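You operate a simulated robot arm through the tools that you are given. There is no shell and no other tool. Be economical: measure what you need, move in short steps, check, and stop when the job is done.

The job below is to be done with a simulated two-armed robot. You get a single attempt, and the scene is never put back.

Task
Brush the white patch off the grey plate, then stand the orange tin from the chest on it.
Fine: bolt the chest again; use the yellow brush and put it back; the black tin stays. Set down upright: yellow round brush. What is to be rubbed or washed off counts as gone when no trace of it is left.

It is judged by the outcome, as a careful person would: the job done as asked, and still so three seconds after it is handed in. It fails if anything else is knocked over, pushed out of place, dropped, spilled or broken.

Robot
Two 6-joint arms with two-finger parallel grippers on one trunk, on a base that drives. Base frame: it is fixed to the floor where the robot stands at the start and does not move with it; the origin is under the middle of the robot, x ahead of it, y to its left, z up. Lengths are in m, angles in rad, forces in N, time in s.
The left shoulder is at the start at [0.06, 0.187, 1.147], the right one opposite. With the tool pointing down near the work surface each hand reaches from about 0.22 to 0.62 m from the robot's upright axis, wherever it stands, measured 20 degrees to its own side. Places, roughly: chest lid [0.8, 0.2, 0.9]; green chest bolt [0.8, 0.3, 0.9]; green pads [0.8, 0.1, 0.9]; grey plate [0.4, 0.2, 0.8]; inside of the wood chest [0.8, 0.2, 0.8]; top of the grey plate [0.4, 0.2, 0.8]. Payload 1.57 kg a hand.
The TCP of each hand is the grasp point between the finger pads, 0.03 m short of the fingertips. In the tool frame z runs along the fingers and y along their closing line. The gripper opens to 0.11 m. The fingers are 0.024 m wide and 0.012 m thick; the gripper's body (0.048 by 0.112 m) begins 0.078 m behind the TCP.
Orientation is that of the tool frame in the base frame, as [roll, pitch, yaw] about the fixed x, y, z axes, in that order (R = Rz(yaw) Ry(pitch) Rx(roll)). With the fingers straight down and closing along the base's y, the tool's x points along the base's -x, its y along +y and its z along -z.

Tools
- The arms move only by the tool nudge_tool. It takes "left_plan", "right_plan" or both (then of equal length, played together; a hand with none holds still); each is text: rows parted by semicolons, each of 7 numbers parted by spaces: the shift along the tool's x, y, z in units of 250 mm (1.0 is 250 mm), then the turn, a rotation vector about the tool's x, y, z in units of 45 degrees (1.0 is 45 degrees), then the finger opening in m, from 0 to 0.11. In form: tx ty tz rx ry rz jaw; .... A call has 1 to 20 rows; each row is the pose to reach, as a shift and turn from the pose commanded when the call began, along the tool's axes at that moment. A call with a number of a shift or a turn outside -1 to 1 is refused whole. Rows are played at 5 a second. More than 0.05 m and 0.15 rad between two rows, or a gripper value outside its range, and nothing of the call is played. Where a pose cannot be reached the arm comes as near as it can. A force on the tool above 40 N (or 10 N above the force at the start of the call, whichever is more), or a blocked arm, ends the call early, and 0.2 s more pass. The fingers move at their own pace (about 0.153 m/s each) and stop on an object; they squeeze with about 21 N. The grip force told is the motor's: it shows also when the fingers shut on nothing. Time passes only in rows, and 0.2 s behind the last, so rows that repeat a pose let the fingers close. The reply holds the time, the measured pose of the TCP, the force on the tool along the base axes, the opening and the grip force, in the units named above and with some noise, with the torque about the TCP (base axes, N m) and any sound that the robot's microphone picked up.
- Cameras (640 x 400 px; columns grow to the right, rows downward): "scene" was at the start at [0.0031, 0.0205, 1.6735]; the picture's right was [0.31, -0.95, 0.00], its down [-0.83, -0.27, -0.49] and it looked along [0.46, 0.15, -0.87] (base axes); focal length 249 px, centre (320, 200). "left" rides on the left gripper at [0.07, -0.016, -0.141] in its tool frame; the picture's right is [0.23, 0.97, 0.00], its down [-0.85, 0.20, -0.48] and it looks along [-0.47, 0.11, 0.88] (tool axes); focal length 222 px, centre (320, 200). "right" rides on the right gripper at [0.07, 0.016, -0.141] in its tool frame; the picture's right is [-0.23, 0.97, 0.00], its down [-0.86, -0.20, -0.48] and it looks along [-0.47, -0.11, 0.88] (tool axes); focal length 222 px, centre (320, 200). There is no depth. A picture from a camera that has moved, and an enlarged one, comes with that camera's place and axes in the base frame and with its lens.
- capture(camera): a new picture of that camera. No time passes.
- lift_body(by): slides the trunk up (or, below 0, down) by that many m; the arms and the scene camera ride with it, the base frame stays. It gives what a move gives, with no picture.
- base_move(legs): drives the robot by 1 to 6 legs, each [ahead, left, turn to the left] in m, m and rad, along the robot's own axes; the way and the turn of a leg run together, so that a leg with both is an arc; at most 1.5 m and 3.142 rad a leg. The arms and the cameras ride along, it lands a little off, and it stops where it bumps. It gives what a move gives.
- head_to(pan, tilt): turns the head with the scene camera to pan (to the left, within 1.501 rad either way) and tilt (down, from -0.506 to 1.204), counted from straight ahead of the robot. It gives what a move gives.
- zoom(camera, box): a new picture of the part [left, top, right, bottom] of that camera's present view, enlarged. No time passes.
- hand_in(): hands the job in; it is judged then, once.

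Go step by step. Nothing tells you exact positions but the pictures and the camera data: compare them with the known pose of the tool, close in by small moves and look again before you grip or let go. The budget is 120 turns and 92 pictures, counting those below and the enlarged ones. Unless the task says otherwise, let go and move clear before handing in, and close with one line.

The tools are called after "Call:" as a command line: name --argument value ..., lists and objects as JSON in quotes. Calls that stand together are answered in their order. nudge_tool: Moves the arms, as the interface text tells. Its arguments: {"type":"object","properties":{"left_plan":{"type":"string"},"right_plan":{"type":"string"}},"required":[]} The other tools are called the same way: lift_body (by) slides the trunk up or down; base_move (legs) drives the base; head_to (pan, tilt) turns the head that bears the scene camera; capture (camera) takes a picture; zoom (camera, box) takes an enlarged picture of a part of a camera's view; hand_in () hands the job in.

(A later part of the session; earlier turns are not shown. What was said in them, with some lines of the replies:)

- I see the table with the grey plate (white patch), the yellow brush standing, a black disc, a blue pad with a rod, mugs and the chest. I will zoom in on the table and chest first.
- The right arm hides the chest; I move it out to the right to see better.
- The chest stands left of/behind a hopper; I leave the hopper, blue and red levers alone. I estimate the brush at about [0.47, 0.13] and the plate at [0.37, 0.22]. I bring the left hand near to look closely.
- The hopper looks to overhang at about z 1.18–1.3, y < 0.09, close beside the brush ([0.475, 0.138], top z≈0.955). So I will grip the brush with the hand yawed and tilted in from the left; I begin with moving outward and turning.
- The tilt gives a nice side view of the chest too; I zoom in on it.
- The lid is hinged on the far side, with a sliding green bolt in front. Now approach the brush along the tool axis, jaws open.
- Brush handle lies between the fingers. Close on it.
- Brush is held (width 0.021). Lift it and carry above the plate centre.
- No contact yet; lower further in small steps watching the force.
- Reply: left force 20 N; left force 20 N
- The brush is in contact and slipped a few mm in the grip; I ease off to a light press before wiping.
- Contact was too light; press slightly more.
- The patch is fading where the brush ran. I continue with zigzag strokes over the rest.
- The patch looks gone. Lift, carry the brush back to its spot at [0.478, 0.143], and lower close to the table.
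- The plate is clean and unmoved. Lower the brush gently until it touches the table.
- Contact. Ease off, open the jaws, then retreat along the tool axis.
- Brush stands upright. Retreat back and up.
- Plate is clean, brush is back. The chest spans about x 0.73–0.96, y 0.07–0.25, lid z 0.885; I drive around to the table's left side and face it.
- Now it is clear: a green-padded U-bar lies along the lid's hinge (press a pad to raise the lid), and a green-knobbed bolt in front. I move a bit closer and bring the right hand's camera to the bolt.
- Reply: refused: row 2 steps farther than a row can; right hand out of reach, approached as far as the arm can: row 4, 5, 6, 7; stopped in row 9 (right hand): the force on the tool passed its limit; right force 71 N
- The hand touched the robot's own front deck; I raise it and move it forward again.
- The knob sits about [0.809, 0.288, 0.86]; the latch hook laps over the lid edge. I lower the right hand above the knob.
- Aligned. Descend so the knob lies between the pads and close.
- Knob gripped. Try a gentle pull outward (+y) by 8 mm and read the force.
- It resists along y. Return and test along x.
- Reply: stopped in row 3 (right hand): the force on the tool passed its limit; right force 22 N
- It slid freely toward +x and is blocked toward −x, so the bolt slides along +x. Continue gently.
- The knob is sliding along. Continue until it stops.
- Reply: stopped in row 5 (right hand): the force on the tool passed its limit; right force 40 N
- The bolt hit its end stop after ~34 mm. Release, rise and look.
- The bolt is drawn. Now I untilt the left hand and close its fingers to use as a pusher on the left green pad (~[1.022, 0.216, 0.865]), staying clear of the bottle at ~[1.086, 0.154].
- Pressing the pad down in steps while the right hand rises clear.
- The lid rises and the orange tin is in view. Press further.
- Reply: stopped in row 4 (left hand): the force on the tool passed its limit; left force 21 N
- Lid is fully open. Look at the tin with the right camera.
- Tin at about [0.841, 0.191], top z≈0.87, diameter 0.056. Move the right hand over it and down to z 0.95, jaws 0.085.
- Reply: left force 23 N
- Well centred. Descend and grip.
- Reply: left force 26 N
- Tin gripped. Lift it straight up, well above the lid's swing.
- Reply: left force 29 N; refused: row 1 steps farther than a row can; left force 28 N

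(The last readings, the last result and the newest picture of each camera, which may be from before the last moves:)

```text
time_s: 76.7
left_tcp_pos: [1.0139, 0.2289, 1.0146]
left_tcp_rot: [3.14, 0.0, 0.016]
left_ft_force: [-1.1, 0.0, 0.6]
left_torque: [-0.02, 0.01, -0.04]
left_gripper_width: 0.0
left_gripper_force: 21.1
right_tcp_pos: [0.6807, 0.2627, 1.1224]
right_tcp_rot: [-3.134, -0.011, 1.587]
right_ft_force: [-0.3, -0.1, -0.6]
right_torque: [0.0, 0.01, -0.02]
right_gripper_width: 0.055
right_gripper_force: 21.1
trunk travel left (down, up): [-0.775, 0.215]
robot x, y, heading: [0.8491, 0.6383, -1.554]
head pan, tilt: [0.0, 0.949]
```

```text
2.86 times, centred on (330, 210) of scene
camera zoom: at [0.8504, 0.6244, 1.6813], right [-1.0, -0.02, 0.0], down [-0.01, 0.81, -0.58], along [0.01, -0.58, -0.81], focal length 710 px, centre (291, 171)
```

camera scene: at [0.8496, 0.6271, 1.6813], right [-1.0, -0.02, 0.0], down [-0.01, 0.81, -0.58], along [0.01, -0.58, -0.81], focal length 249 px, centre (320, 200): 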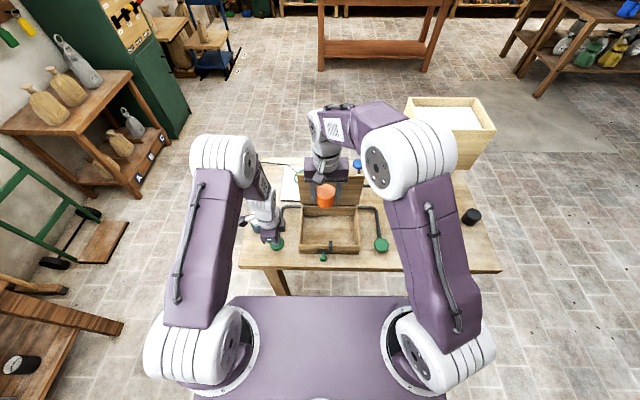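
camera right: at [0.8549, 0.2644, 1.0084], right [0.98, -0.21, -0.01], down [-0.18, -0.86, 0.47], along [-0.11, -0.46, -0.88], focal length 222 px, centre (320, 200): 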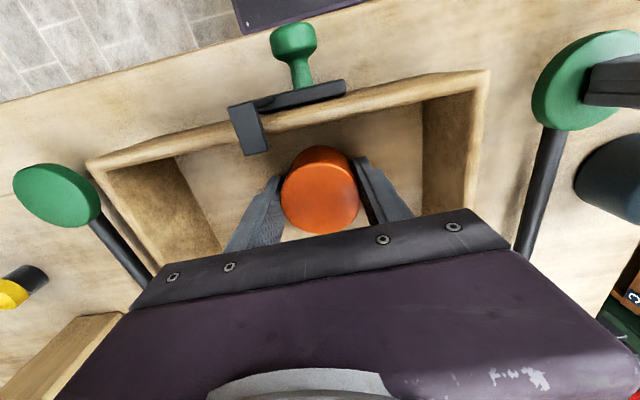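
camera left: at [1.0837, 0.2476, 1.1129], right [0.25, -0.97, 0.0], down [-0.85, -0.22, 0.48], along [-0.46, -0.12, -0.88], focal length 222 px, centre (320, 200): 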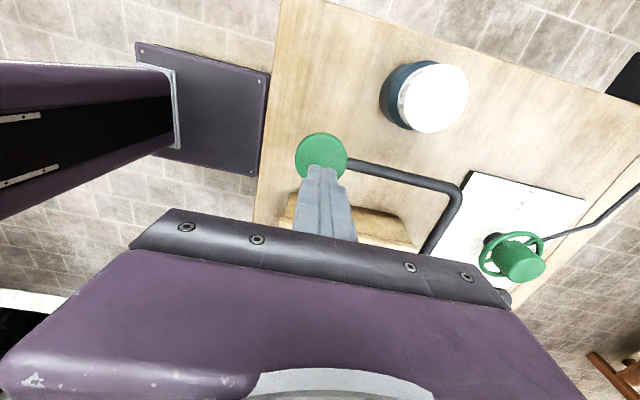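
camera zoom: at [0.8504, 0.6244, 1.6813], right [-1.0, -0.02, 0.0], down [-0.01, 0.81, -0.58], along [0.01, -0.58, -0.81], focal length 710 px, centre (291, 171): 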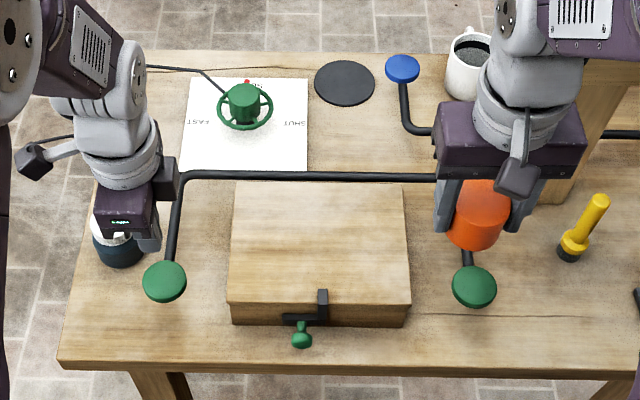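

Lid closed. Now push the bolt's knob back toward −x with the left hand's closed fingers; first go down beside it on its +x side.

Call:
nudge_tool --left_plan "-0.16 -0.09 0 0 0 0 0;-0.32 -0.18 0 0 0 0 0;-0.45 -0.26 0 0 0 0 0;-0.511 -0.264 0.1 0 0 0 0;-0.511 -0.264 0.25 0 0 0 0;-0.511 -0.264 0.42 0 0 0 0;-0.511 -0.264 0.55 0 0 0 0"

Call:
zoom --camera "scene" --box '[260, 180, 400, 280]'

Call:
capture --camera "left"

```text
time_s: 78.3
left_tcp_pos: [0.8866, 0.2917, 0.8775]
left_tcp_rot: [3.14, -0.002, 0.018]
left_ft_force: [0.4, -0.3, -0.1]
left_torque: [-0.02, 0.01, 0.02]
left_gripper_width: 0.0002
left_gripper_force: 20.8
right_tcp_pos: [0.6805, 0.2618, 1.1203]
right_tcp_rot: [-3.134, -0.012, 1.587]
right_ft_force: [0.6, -0.1, -1.3]
right_torque: [0.0, 0.01, 0.03]
right_gripper_width: 0.0548
right_gripper_force: 21.3
trunk travel left (down, up): [-0.775, 0.215]
robot x, y, heading: [0.851, 0.6359, -1.55]
head pan, tilt: [0.0, 0.949]
```

```text
4.00 times, centred on (330, 230) of scene
camera zoom: at [0.8504, 0.6218, 1.6814], right [-1.0, -0.02, 0.0], down [-0.01, 0.81, -0.58], along [0.01, -0.58, -0.81], focal length 994 px, centre (280, 80)
```

zoom: 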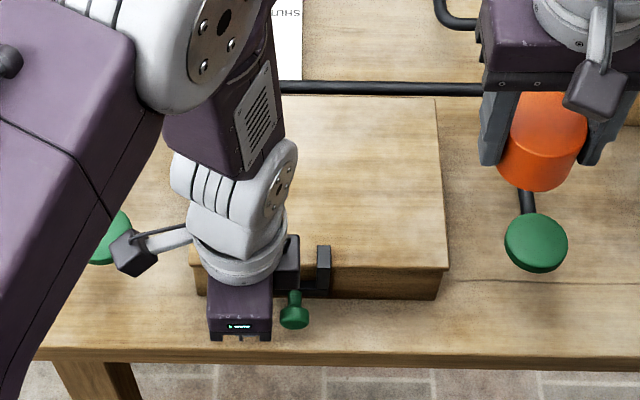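

```text
31 pictures are left
camera left: at [0.9546, 0.3089, 1.0182], right [0.25, -0.97, 0.0], down [-0.85, -0.21, 0.48], along [-0.46, -0.12, -0.88], focal length 222 px, centre (320, 200)
```

left: 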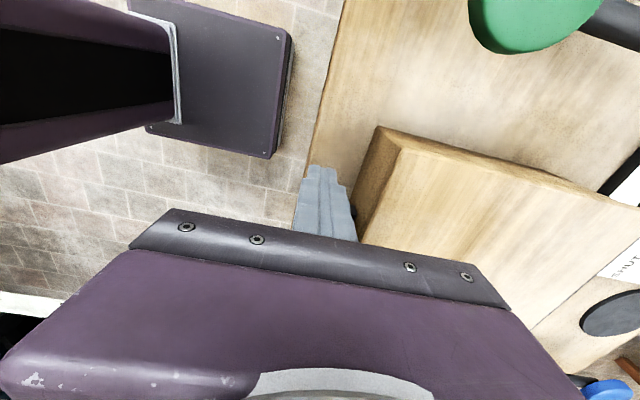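

Call:
nudge_tool --left_plan "-0.03 0 0.008 0 0 0 0;-0.06 0 0.012 0 0 0 0;-0.08 0 0.012 0 0 0 0;-0.1 0 0.012 0 0 0 0;-0.12 0 0.012 0 0 0 0;-0.14 0 0.012 0 0 0 0;-0.16 0 0.012 0 0 0 0;-0.18 0 0.012 0 0 0 0;-0.2 0 0.012 0 0 0 0;-0.216 0 0.012 0 0 0 0;-0.228 0 0.012 0 0 0 0"

Call:
zoom --camera "scene" --box '[260, 180, 400, 280]'

```text
time_s: 80.7
left_tcp_pos: [0.8319, 0.2914, 0.8733]
left_tcp_rot: [-3.14, 0.001, 0.02]
left_ft_force: [18.9, -2.9, 3.9]
left_torque: [-0.16, -0.33, 0.11]
left_gripper_width: 0.0003
left_gripper_force: 20.7
right_tcp_pos: [0.6844, 0.2619, 1.1226]
right_tcp_rot: [-3.13, -0.012, 1.59]
right_ft_force: [0.2, 0.0, -1.4]
right_torque: [-0.01, 0.0, -0.04]
right_gripper_width: 0.0546
right_gripper_force: 21.1
trunk travel left (down, up): [-0.775, 0.215]
robot x, y, heading: [0.8485, 0.6371, -1.548]
head pan, tilt: [0.0, 0.949]
```

```text
4.00 times, centred on (330, 230) of scene
camera zoom: at [0.8558, 0.6225, 1.6814], right [-1.0, -0.02, 0.0], down [-0.02, 0.81, -0.58], along [0.01, -0.58, -0.81], focal length 994 px, centre (280, 80)
```

zoom: 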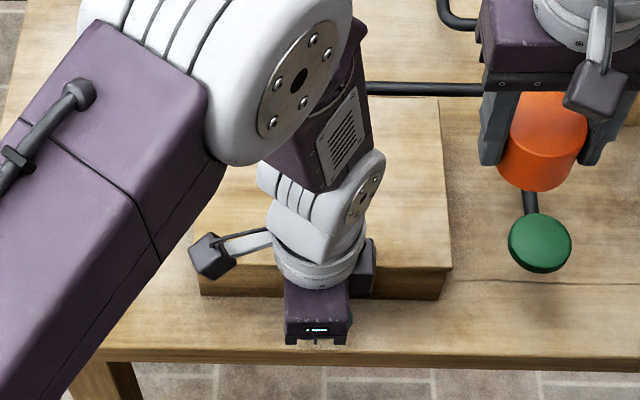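

The bolt is at its end stop (19 N at the original position). Back off, raise the left hand and look.

Call:
nudge_tool --left_plan "0.03 0 0 0 0 0 0;0.08 0 0 0 0 0 0;0.08 0 -0.16 0 0 0 0;0.1 0 -0.34 0 0 0 0;0.22 0 -0.48 0 0 0 0;0.36 0 -0.6 0 0 0 0;0.5 0 -0.72 0 0 0 0;0.64 0 -0.8 0 0 0 0;0.8 0 -0.85 0 0 0 0"

Call:
zoom --camera "scene" --box '[260, 180, 400, 280]'

```text
time_s: 82.7
left_tcp_pos: [1.0316, 0.2966, 1.0873]
left_tcp_rot: [3.139, 0.002, 0.017]
left_ft_force: [0.3, 1.2, 0.0]
left_torque: [-0.02, -0.01, 0.02]
left_gripper_width: 0.0001
left_gripper_force: 21.7
right_tcp_pos: [0.6824, 0.2613, 1.1219]
right_tcp_rot: [-3.133, -0.012, 1.588]
right_ft_force: [-0.6, 0.4, -1.1]
right_torque: [-0.02, 0.01, -0.02]
right_gripper_width: 0.0549
right_gripper_force: 20.4
trunk travel left (down, up): [-0.775, 0.215]
robot x, y, heading: [0.8496, 0.6389, -1.552]
head pan, tilt: [0.0, 0.949]
```

```text
4.00 times, centred on (330, 230) of scene
camera zoom: at [0.8524, 0.6234, 1.6813], right [-1.0, -0.02, 0.0], down [-0.02, 0.81, -0.58], along [0.01, -0.58, -0.81], focal length 994 px, centre (280, 80)
```

zoom: 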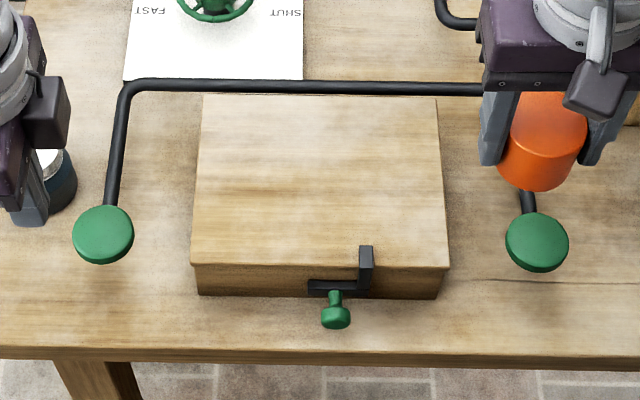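

The bolt is back in its original place. Now slide the base 0.30 m to its right so the right hand can set the tin on the plate.

Call:
base_move --legs '[[0, -0.28, 0]]'

Call:
capture --camera "scene"

Call:
capture --camera "right"

```text
time_s: 84.6
left_tcp_pos: [0.7478, 0.291, 1.0865]
left_tcp_rot: [3.139, 0.002, 0.013]
left_ft_force: [0.3, -0.1, 0.8]
left_torque: [0.02, 0.01, -0.03]
left_gripper_width: 0.0
left_gripper_force: 21.7
right_tcp_pos: [0.3998, 0.258, 1.1208]
right_tcp_rot: [-3.13, -0.011, 1.581]
right_ft_force: [0.4, 0.4, -0.4]
right_torque: [-0.06, 0.02, 0.0]
right_gripper_width: 0.0548
right_gripper_force: 20.6
trunk travel left (down, up): [-0.775, 0.215]
robot x, y, heading: [0.5688, 0.6311, -1.559]
head pan, tilt: [0.0, 0.949]
```

```text
28 pictures are left
camera scene: at [0.5723, 0.6184, 1.6813], right [-1.0, -0.01, 0.0], down [-0.01, 0.81, -0.58], along [0.01, -0.58, -0.81], focal length 249 px, centre (320, 200)
```

scene: 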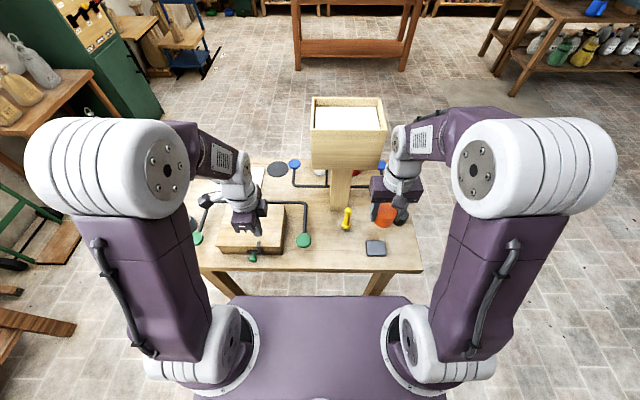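

```text
27 pictures are left
camera right: at [0.4157, 0.3268, 1.2641], right [0.98, -0.22, -0.01], down [-0.19, -0.86, 0.47], along [-0.11, -0.46, -0.88], focal length 222 px, centre (320, 200)
```

right: 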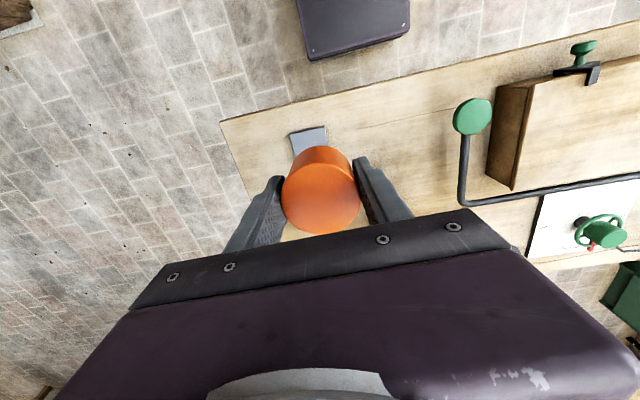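

Tin held near the plate ([0.369, 0.224]). Move over it and lower to z≈0.93.

Call:
nudge_tool --right_plan "-0.06 -0.06 0.1 0 0 0 0.03;-0.127 -0.125 0.2 0 0 0 0.03;-0.127 -0.125 0.36 0 0 0 0.03;-0.127 -0.125 0.52 0 0 0 0.03;-0.127 -0.125 0.66 0 0 0 0.03;-0.127 -0.125 0.76 0 0 0 0.03;-0.127 -0.125 0.76 0 0 0 0.03"

Call:
capture --camera "right"

Call:
zoom --camera "scene" --box '[320, 180, 440, 280]'

```text
time_s: 86.2
left_tcp_pos: [0.7479, 0.2894, 1.0875]
left_tcp_rot: [3.141, 0.0, 0.012]
left_ft_force: [0.0, 0.5, -0.4]
left_torque: [0.02, 0.01, 0.01]
left_gripper_width: 0.0
left_gripper_force: 21.2
right_tcp_pos: [0.3646, 0.2271, 0.93]
right_tcp_rot: [-3.132, -0.012, 1.582]
right_ft_force: [0.1, -0.2, -0.4]
right_torque: [0.0, 0.01, -0.02]
right_gripper_width: 0.0549
right_gripper_force: 21.5
trunk travel left (down, up): [-0.775, 0.215]
robot x, y, heading: [0.5669, 0.6284, -1.555]
head pan, tilt: [0.0, 0.949]
```

```text
26 pictures are left
camera right: at [0.382, 0.2966, 1.0731], right [0.98, -0.22, -0.01], down [-0.19, -0.86, 0.47], along [-0.11, -0.46, -0.88], focal length 222 px, centre (320, 200)
```

right: 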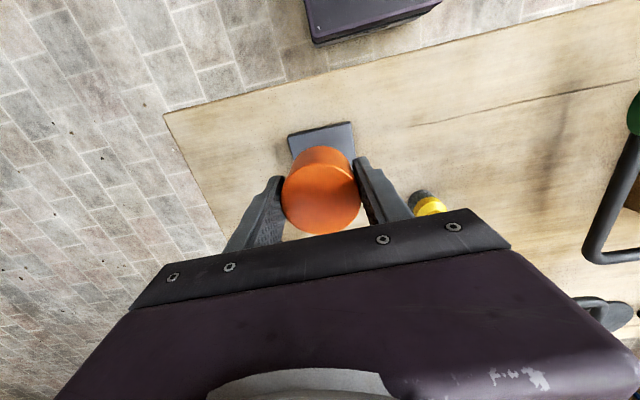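

```text
4.00 times, centred on (380, 230) of scene
camera zoom: at [0.5705, 0.6186, 1.6813], right [-1.0, -0.01, 0.0], down [-0.01, 0.81, -0.58], along [0.01, -0.58, -0.81], focal length 994 px, centre (80, 80)
```

zoom: 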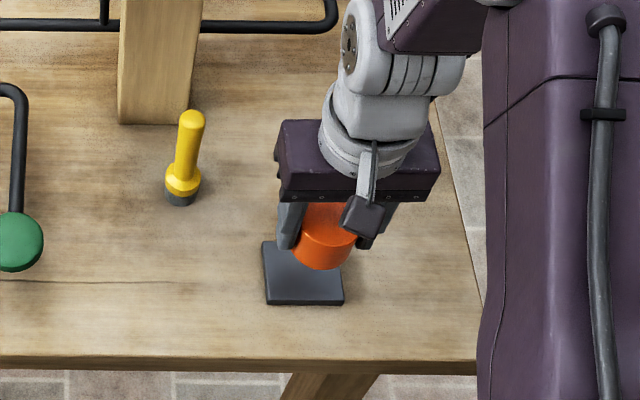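

Tin is centred to within ~5 mm; correct x by +5 mm and lower.

Call:
nudge_tool --right_plan "0.005 0.024 0.08 0 0 0 0.03;0.005 0.024 0.16 0 0 0 0.03;0.005 0.024 0.2 0 0 0 0.03"

Call:
zoom --camera "scene" --box '[350, 210, 410, 260]'

```text
time_s: 87.0
left_tcp_pos: [0.7462, 0.2901, 1.0866]
left_tcp_rot: [3.139, 0.0, 0.012]
left_ft_force: [0.3, -0.3, 0.3]
left_torque: [-0.01, 0.0, 0.03]
left_gripper_width: 0.0
left_gripper_force: 21.2
right_tcp_pos: [0.3714, 0.231, 0.8802]
right_tcp_rot: [-3.134, -0.012, 1.581]
right_ft_force: [0.6, 0.1, -1.1]
right_torque: [0.01, 0.0, 0.01]
right_gripper_width: 0.0545
right_gripper_force: 21.0
trunk travel left (down, up): [-0.775, 0.215]
robot x, y, heading: [0.5676, 0.6322, -1.556]
head pan, tilt: [0.0, 0.949]
```

```text
8.00 times, centred on (380, 235) of scene
camera zoom: at [0.5701, 0.6184, 1.6813], right [-1.0, -0.01, 0.0], down [-0.01, 0.81, -0.58], along [0.01, -0.58, -0.81], focal length 1989 px, centre (-160, -80)
```

zoom: 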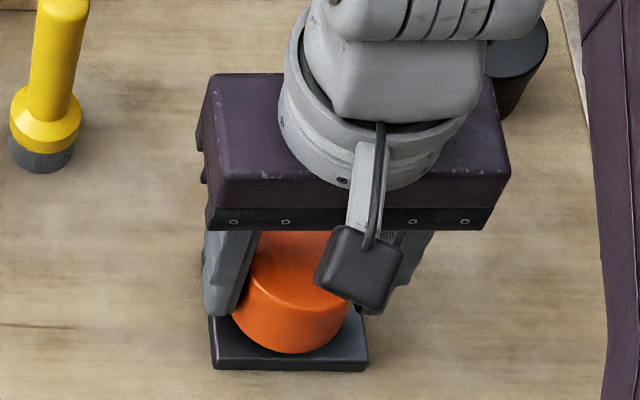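

Centred. Lower in 2–3 mm steps until contact.

Call:
nudge_tool --right_plan "0 -0.004 0.012 0 0 0 0.03;0 -0.004 0.012 0 0 0 0.03"

Call:
nudge_tool --right_plan "0 0 0.008 0 0 0 0.03;0 0 0.008 0 0 0 0.03"

Call:
nudge_tool --right_plan "0 0 0.006 0 0 0 0.03;0 0 0.006 0 0 0 0.03"

```text
time_s: 87.6
left_tcp_pos: [0.7464, 0.2898, 1.087]
left_tcp_rot: [3.139, 0.0, 0.012]
left_ft_force: [-0.1, 0.7, -0.1]
left_torque: [0.0, -0.02, 0.02]
left_gripper_width: 0.0
left_gripper_force: 20.7
right_tcp_pos: [0.37, 0.2319, 0.8786]
right_tcp_rot: [-3.132, -0.013, 1.581]
right_ft_force: [-0.1, 0.8, -1.9]
right_torque: [0.01, 0.01, 0.01]
right_gripper_width: 0.0546
right_gripper_force: 20.8
trunk travel left (down, up): [-0.775, 0.215]
robot x, y, heading: [0.566, 0.6334, -1.558]
head pan, tilt: [0.0, 0.949]
```

```text
time_s: 88.2
left_tcp_pos: [0.7465, 0.2896, 1.0865]
left_tcp_rot: [3.14, 0.0, 0.012]
left_ft_force: [0.0, 0.3, 0.5]
left_torque: [0.02, 0.01, 0.0]
left_gripper_width: 0.0
left_gripper_force: 20.9
right_tcp_pos: [0.3703, 0.2307, 0.8758]
right_tcp_rot: [-3.132, -0.013, 1.581]
right_ft_force: [0.4, 0.1, -1.5]
right_torque: [0.02, 0.01, 0.0]
right_gripper_width: 0.055
right_gripper_force: 20.8
trunk travel left (down, up): [-0.775, 0.215]
robot x, y, heading: [0.5668, 0.6326, -1.558]
head pan, tilt: [0.0, 0.949]
```

```text
time_s: 88.8
left_tcp_pos: [0.7468, 0.2891, 1.0858]
left_tcp_rot: [3.14, -0.001, 0.013]
left_ft_force: [-0.6, 0.3, 0.0]
left_torque: [0.01, 0.03, -0.04]
left_gripper_width: 0.0001
left_gripper_force: 21.3
right_tcp_pos: [0.3702, 0.2293, 0.8751]
right_tcp_rot: [-3.133, -0.011, 1.583]
right_ft_force: [0.1, 0.4, -1.7]
right_torque: [0.0, 0.02, 0.01]
right_gripper_width: 0.0546
right_gripper_force: 20.7
trunk travel left (down, up): [-0.775, 0.215]
robot x, y, heading: [0.5732, 0.6298, -1.557]
head pan, tilt: [0.0, 0.949]
```

Call:
nudge_tool --right_plan "-0.006 0 0.006 0 0 0 0.03;-0.006 0 0.006 0 0 0 0.03"

Call:
nudge_tool --right_plan "0 0 0.006 0 0 0 0.03;0 0 0.006 0 0 0 0.03"

Call:
nudge_tool --right_plan "0 0 0.006 0 0 0 0.03;0 0 0.006 0 0 0 0.03"

```text
time_s: 89.4
left_tcp_pos: [0.7477, 0.29, 1.0862]
left_tcp_rot: [3.14, -0.001, 0.014]
left_ft_force: [-0.9, -0.5, 0.8]
left_torque: [-0.01, 0.03, 0.05]
left_gripper_width: 0.0
left_gripper_force: 21.4
right_tcp_pos: [0.3704, 0.2293, 0.8727]
right_tcp_rot: [-3.134, -0.012, 1.582]
right_ft_force: [-0.3, -0.2, -0.3]
right_torque: [0.0, 0.03, -0.02]
right_gripper_width: 0.0549
right_gripper_force: 20.9
trunk travel left (down, up): [-0.775, 0.215]
robot x, y, heading: [0.5677, 0.6323, -1.558]
head pan, tilt: [0.0, 0.949]
```

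```text
time_s: 90.0
left_tcp_pos: [0.7472, 0.29, 1.0873]
left_tcp_rot: [3.141, 0.0, 0.012]
left_ft_force: [0.1, -0.3, 0.0]
left_torque: [0.0, -0.02, 0.01]
left_gripper_width: 0.0
left_gripper_force: 21.1
right_tcp_pos: [0.3699, 0.2279, 0.8719]
right_tcp_rot: [-3.134, -0.013, 1.581]
right_ft_force: [-0.1, -0.2, -1.0]
right_torque: [-0.01, -0.01, 0.01]
right_gripper_width: 0.0548
right_gripper_force: 20.9
trunk travel left (down, up): [-0.775, 0.215]
robot x, y, heading: [0.5734, 0.6302, -1.56]
head pan, tilt: [0.0, 0.949]
```

```text
time_s: 90.6
left_tcp_pos: [0.7485, 0.2902, 1.0866]
left_tcp_rot: [3.139, -0.001, 0.011]
left_ft_force: [0.5, 0.8, -0.2]
left_torque: [0.0, 0.02, -0.01]
left_gripper_width: 0.0
left_gripper_force: 20.6
right_tcp_pos: [0.3703, 0.2284, 0.8708]
right_tcp_rot: [-3.133, -0.011, 1.582]
right_ft_force: [-1.2, 0.8, 0.8]
right_torque: [-0.07, -0.01, 0.02]
right_gripper_width: 0.0546
right_gripper_force: 21.2
trunk travel left (down, up): [-0.775, 0.215]
robot x, y, heading: [0.5688, 0.6322, -1.561]
head pan, tilt: [0.0, 0.949]
```

Call:
nudge_tool --right_plan "0 0 0.005 0 0 0 0.03;0 0 0.005 0 0 0 0.03"

Call:
zoom --camera "scene" --box '[350, 210, 410, 260]'

```text
time_s: 91.2
left_tcp_pos: [0.7476, 0.2909, 1.0865]
left_tcp_rot: [3.139, 0.0, 0.01]
left_ft_force: [0.1, -0.9, -0.4]
left_torque: [0.01, 0.01, 0.01]
left_gripper_width: 0.0003
left_gripper_force: 20.8
right_tcp_pos: [0.37, 0.2292, 0.8703]
right_tcp_rot: [-3.133, -0.011, 1.58]
right_ft_force: [-1.6, -0.5, 12.5]
right_torque: [-0.07, -0.01, 0.01]
right_gripper_width: 0.0548
right_gripper_force: 21.5
trunk travel left (down, up): [-0.775, 0.215]
robot x, y, heading: [0.5709, 0.6278, -1.56]
head pan, tilt: [0.0, 0.949]
```

```text
8.00 times, centred on (380, 235) of scene
camera zoom: at [0.5705, 0.6199, 1.6815], right [-1.0, -0.01, 0.0], down [-0.01, 0.81, -0.58], along [0.01, -0.58, -0.81], focal length 1989 px, centre (-160, -80)
```

zoom: 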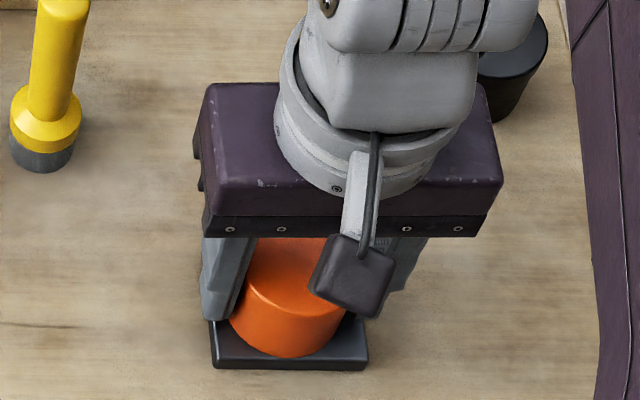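

Contact (12 N), tin sits within the plate. Ease, release and rise.

Call:
nudge_tool --right_plan "0 0 -0.003 0 0 0 0.03;0 0 -0.003 0 0 0 0.07;0 0 -0.003 0 0 0 0.09;0 0 -0.003 0 0 0 0.09;0 0 -0.12 0 0 0 0.09;0 0 -0.28 0 0 0 0.09;0 0 -0.46 0 0 0 0.09;0 0 -0.64 0 0 0 0.09;0.1 0 -0.8 0 0 0 0.09"

Call:
capture --camera "right"

Call:
zoom --camera "scene" --box '[180, 140, 440, 300]'

```text
time_s: 93.2
left_tcp_pos: [0.7474, 0.2917, 1.0864]
left_tcp_rot: [3.139, 0.001, 0.012]
left_ft_force: [-0.5, -0.1, 0.0]
left_torque: [0.01, 0.02, -0.02]
left_gripper_width: 0.0
left_gripper_force: 21.5
right_tcp_pos: [0.3722, 0.2527, 1.0711]
right_tcp_rot: [-3.133, -0.011, 1.581]
right_ft_force: [1.4, 0.3, 0.9]
right_torque: [-0.06, 0.01, 0.0]
right_gripper_width: 0.09
right_gripper_force: 0.1
trunk travel left (down, up): [-0.775, 0.215]
robot x, y, heading: [0.5683, 0.6288, -1.558]
head pan, tilt: [0.0, 0.949]
```

```text
22 pictures are left
camera right: at [0.3884, 0.3215, 1.2131], right [0.98, -0.22, -0.01], down [-0.19, -0.86, 0.47], along [-0.11, -0.46, -0.88], focal length 222 px, centre (320, 200)
```

right: 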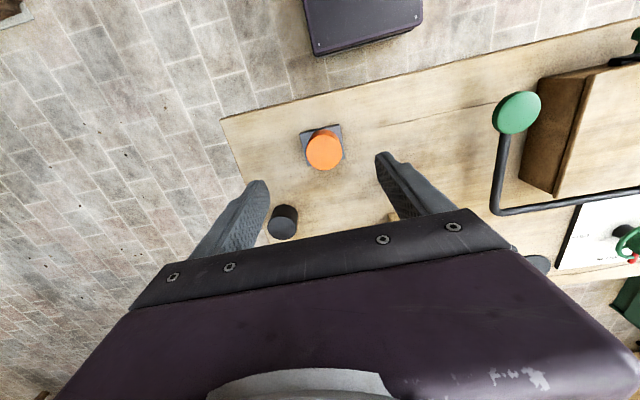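

```text
2.46 times, centred on (310, 220) of scene
camera zoom: at [0.5707, 0.6217, 1.6813], right [-1.0, -0.01, 0.0], down [-0.01, 0.81, -0.58], along [0.01, -0.58, -0.81], focal length 612 px, centre (345, 151)
```

zoom: 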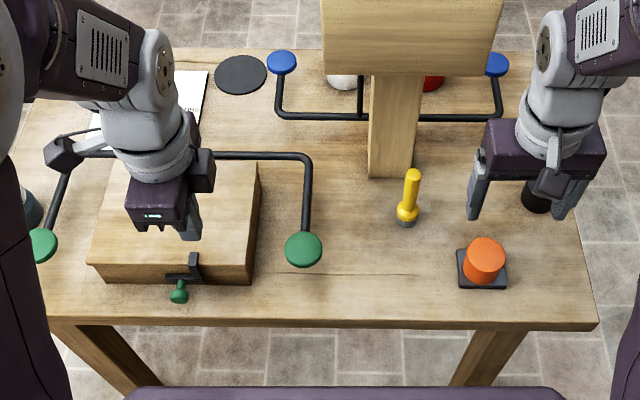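

The tin stands on the clean plate, brush upright, chest closed and bolted. Back the robot off and take a last look.

Call:
base_move --legs '[[-0.25, 0, 0]]'

Call:
capture --camera "scene"

Call:
zoom --camera "scene" --box '[200, 100, 440, 240]'

```text
time_s: 95.1
left_tcp_pos: [0.7445, 0.543, 1.0854]
left_tcp_rot: [-3.14, 0.0, 0.016]
left_ft_force: [0.1, 0.6, 0.5]
left_torque: [0.03, -0.04, 0.02]
left_gripper_width: 0.0002
left_gripper_force: 21.5
right_tcp_pos: [0.3695, 0.5026, 1.0686]
right_tcp_rot: [-3.131, -0.016, 1.585]
right_ft_force: [-0.5, 0.3, 0.5]
right_torque: [0.0, 0.0, -0.02]
right_gripper_width: 0.0897
right_gripper_force: 0.1
trunk travel left (down, up): [-0.775, 0.215]
robot x, y, heading: [0.5674, 0.8838, -1.553]
head pan, tilt: [0.0, 0.949]
```

```text
20 pictures are left
camera scene: at [0.5668, 0.8715, 1.6813], right [-1.0, -0.01, 0.0], down [-0.01, 0.81, -0.58], along [0.01, -0.58, -0.81], focal length 249 px, centre (320, 200)
```

scene: 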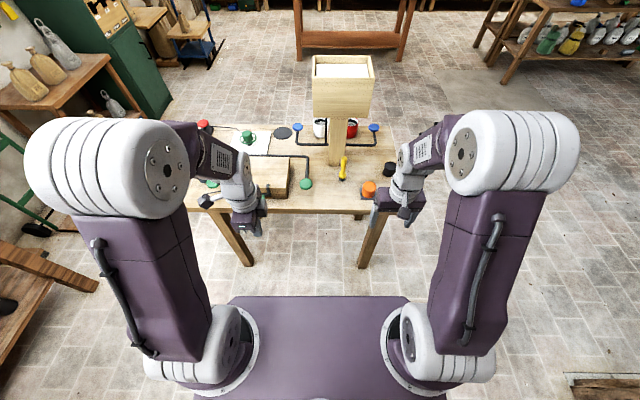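

```text
2.67 times, centred on (320, 170) of scene
camera zoom: at [0.5668, 0.8715, 1.6813], right [-1.0, -0.01, 0.0], down [-0.01, 0.81, -0.58], along [0.01, -0.58, -0.81], focal length 663 px, centre (320, 280)
```

zoom: 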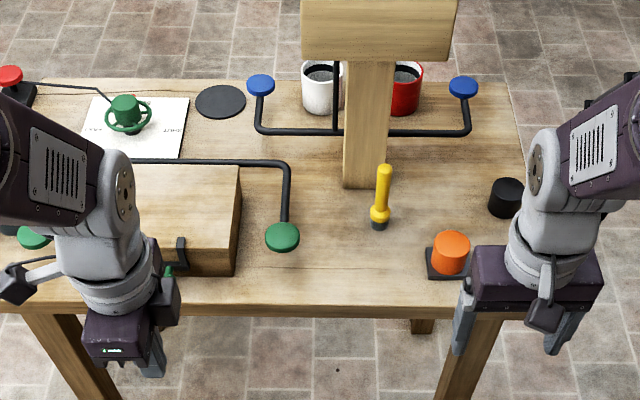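

Everything is in place: the plate is clean with the orange tin on it, the brush is upright, the chest is bolted and the black tin has not moved. I'm handing in.

Call:
hand_in

```text
The job is handed in.
```

The job is handed in: I brushed the white patch off the grey plate and stood the orange tin on it, put the yellow brush back upright in its place, bolted the chest again, and left the black tin alone.
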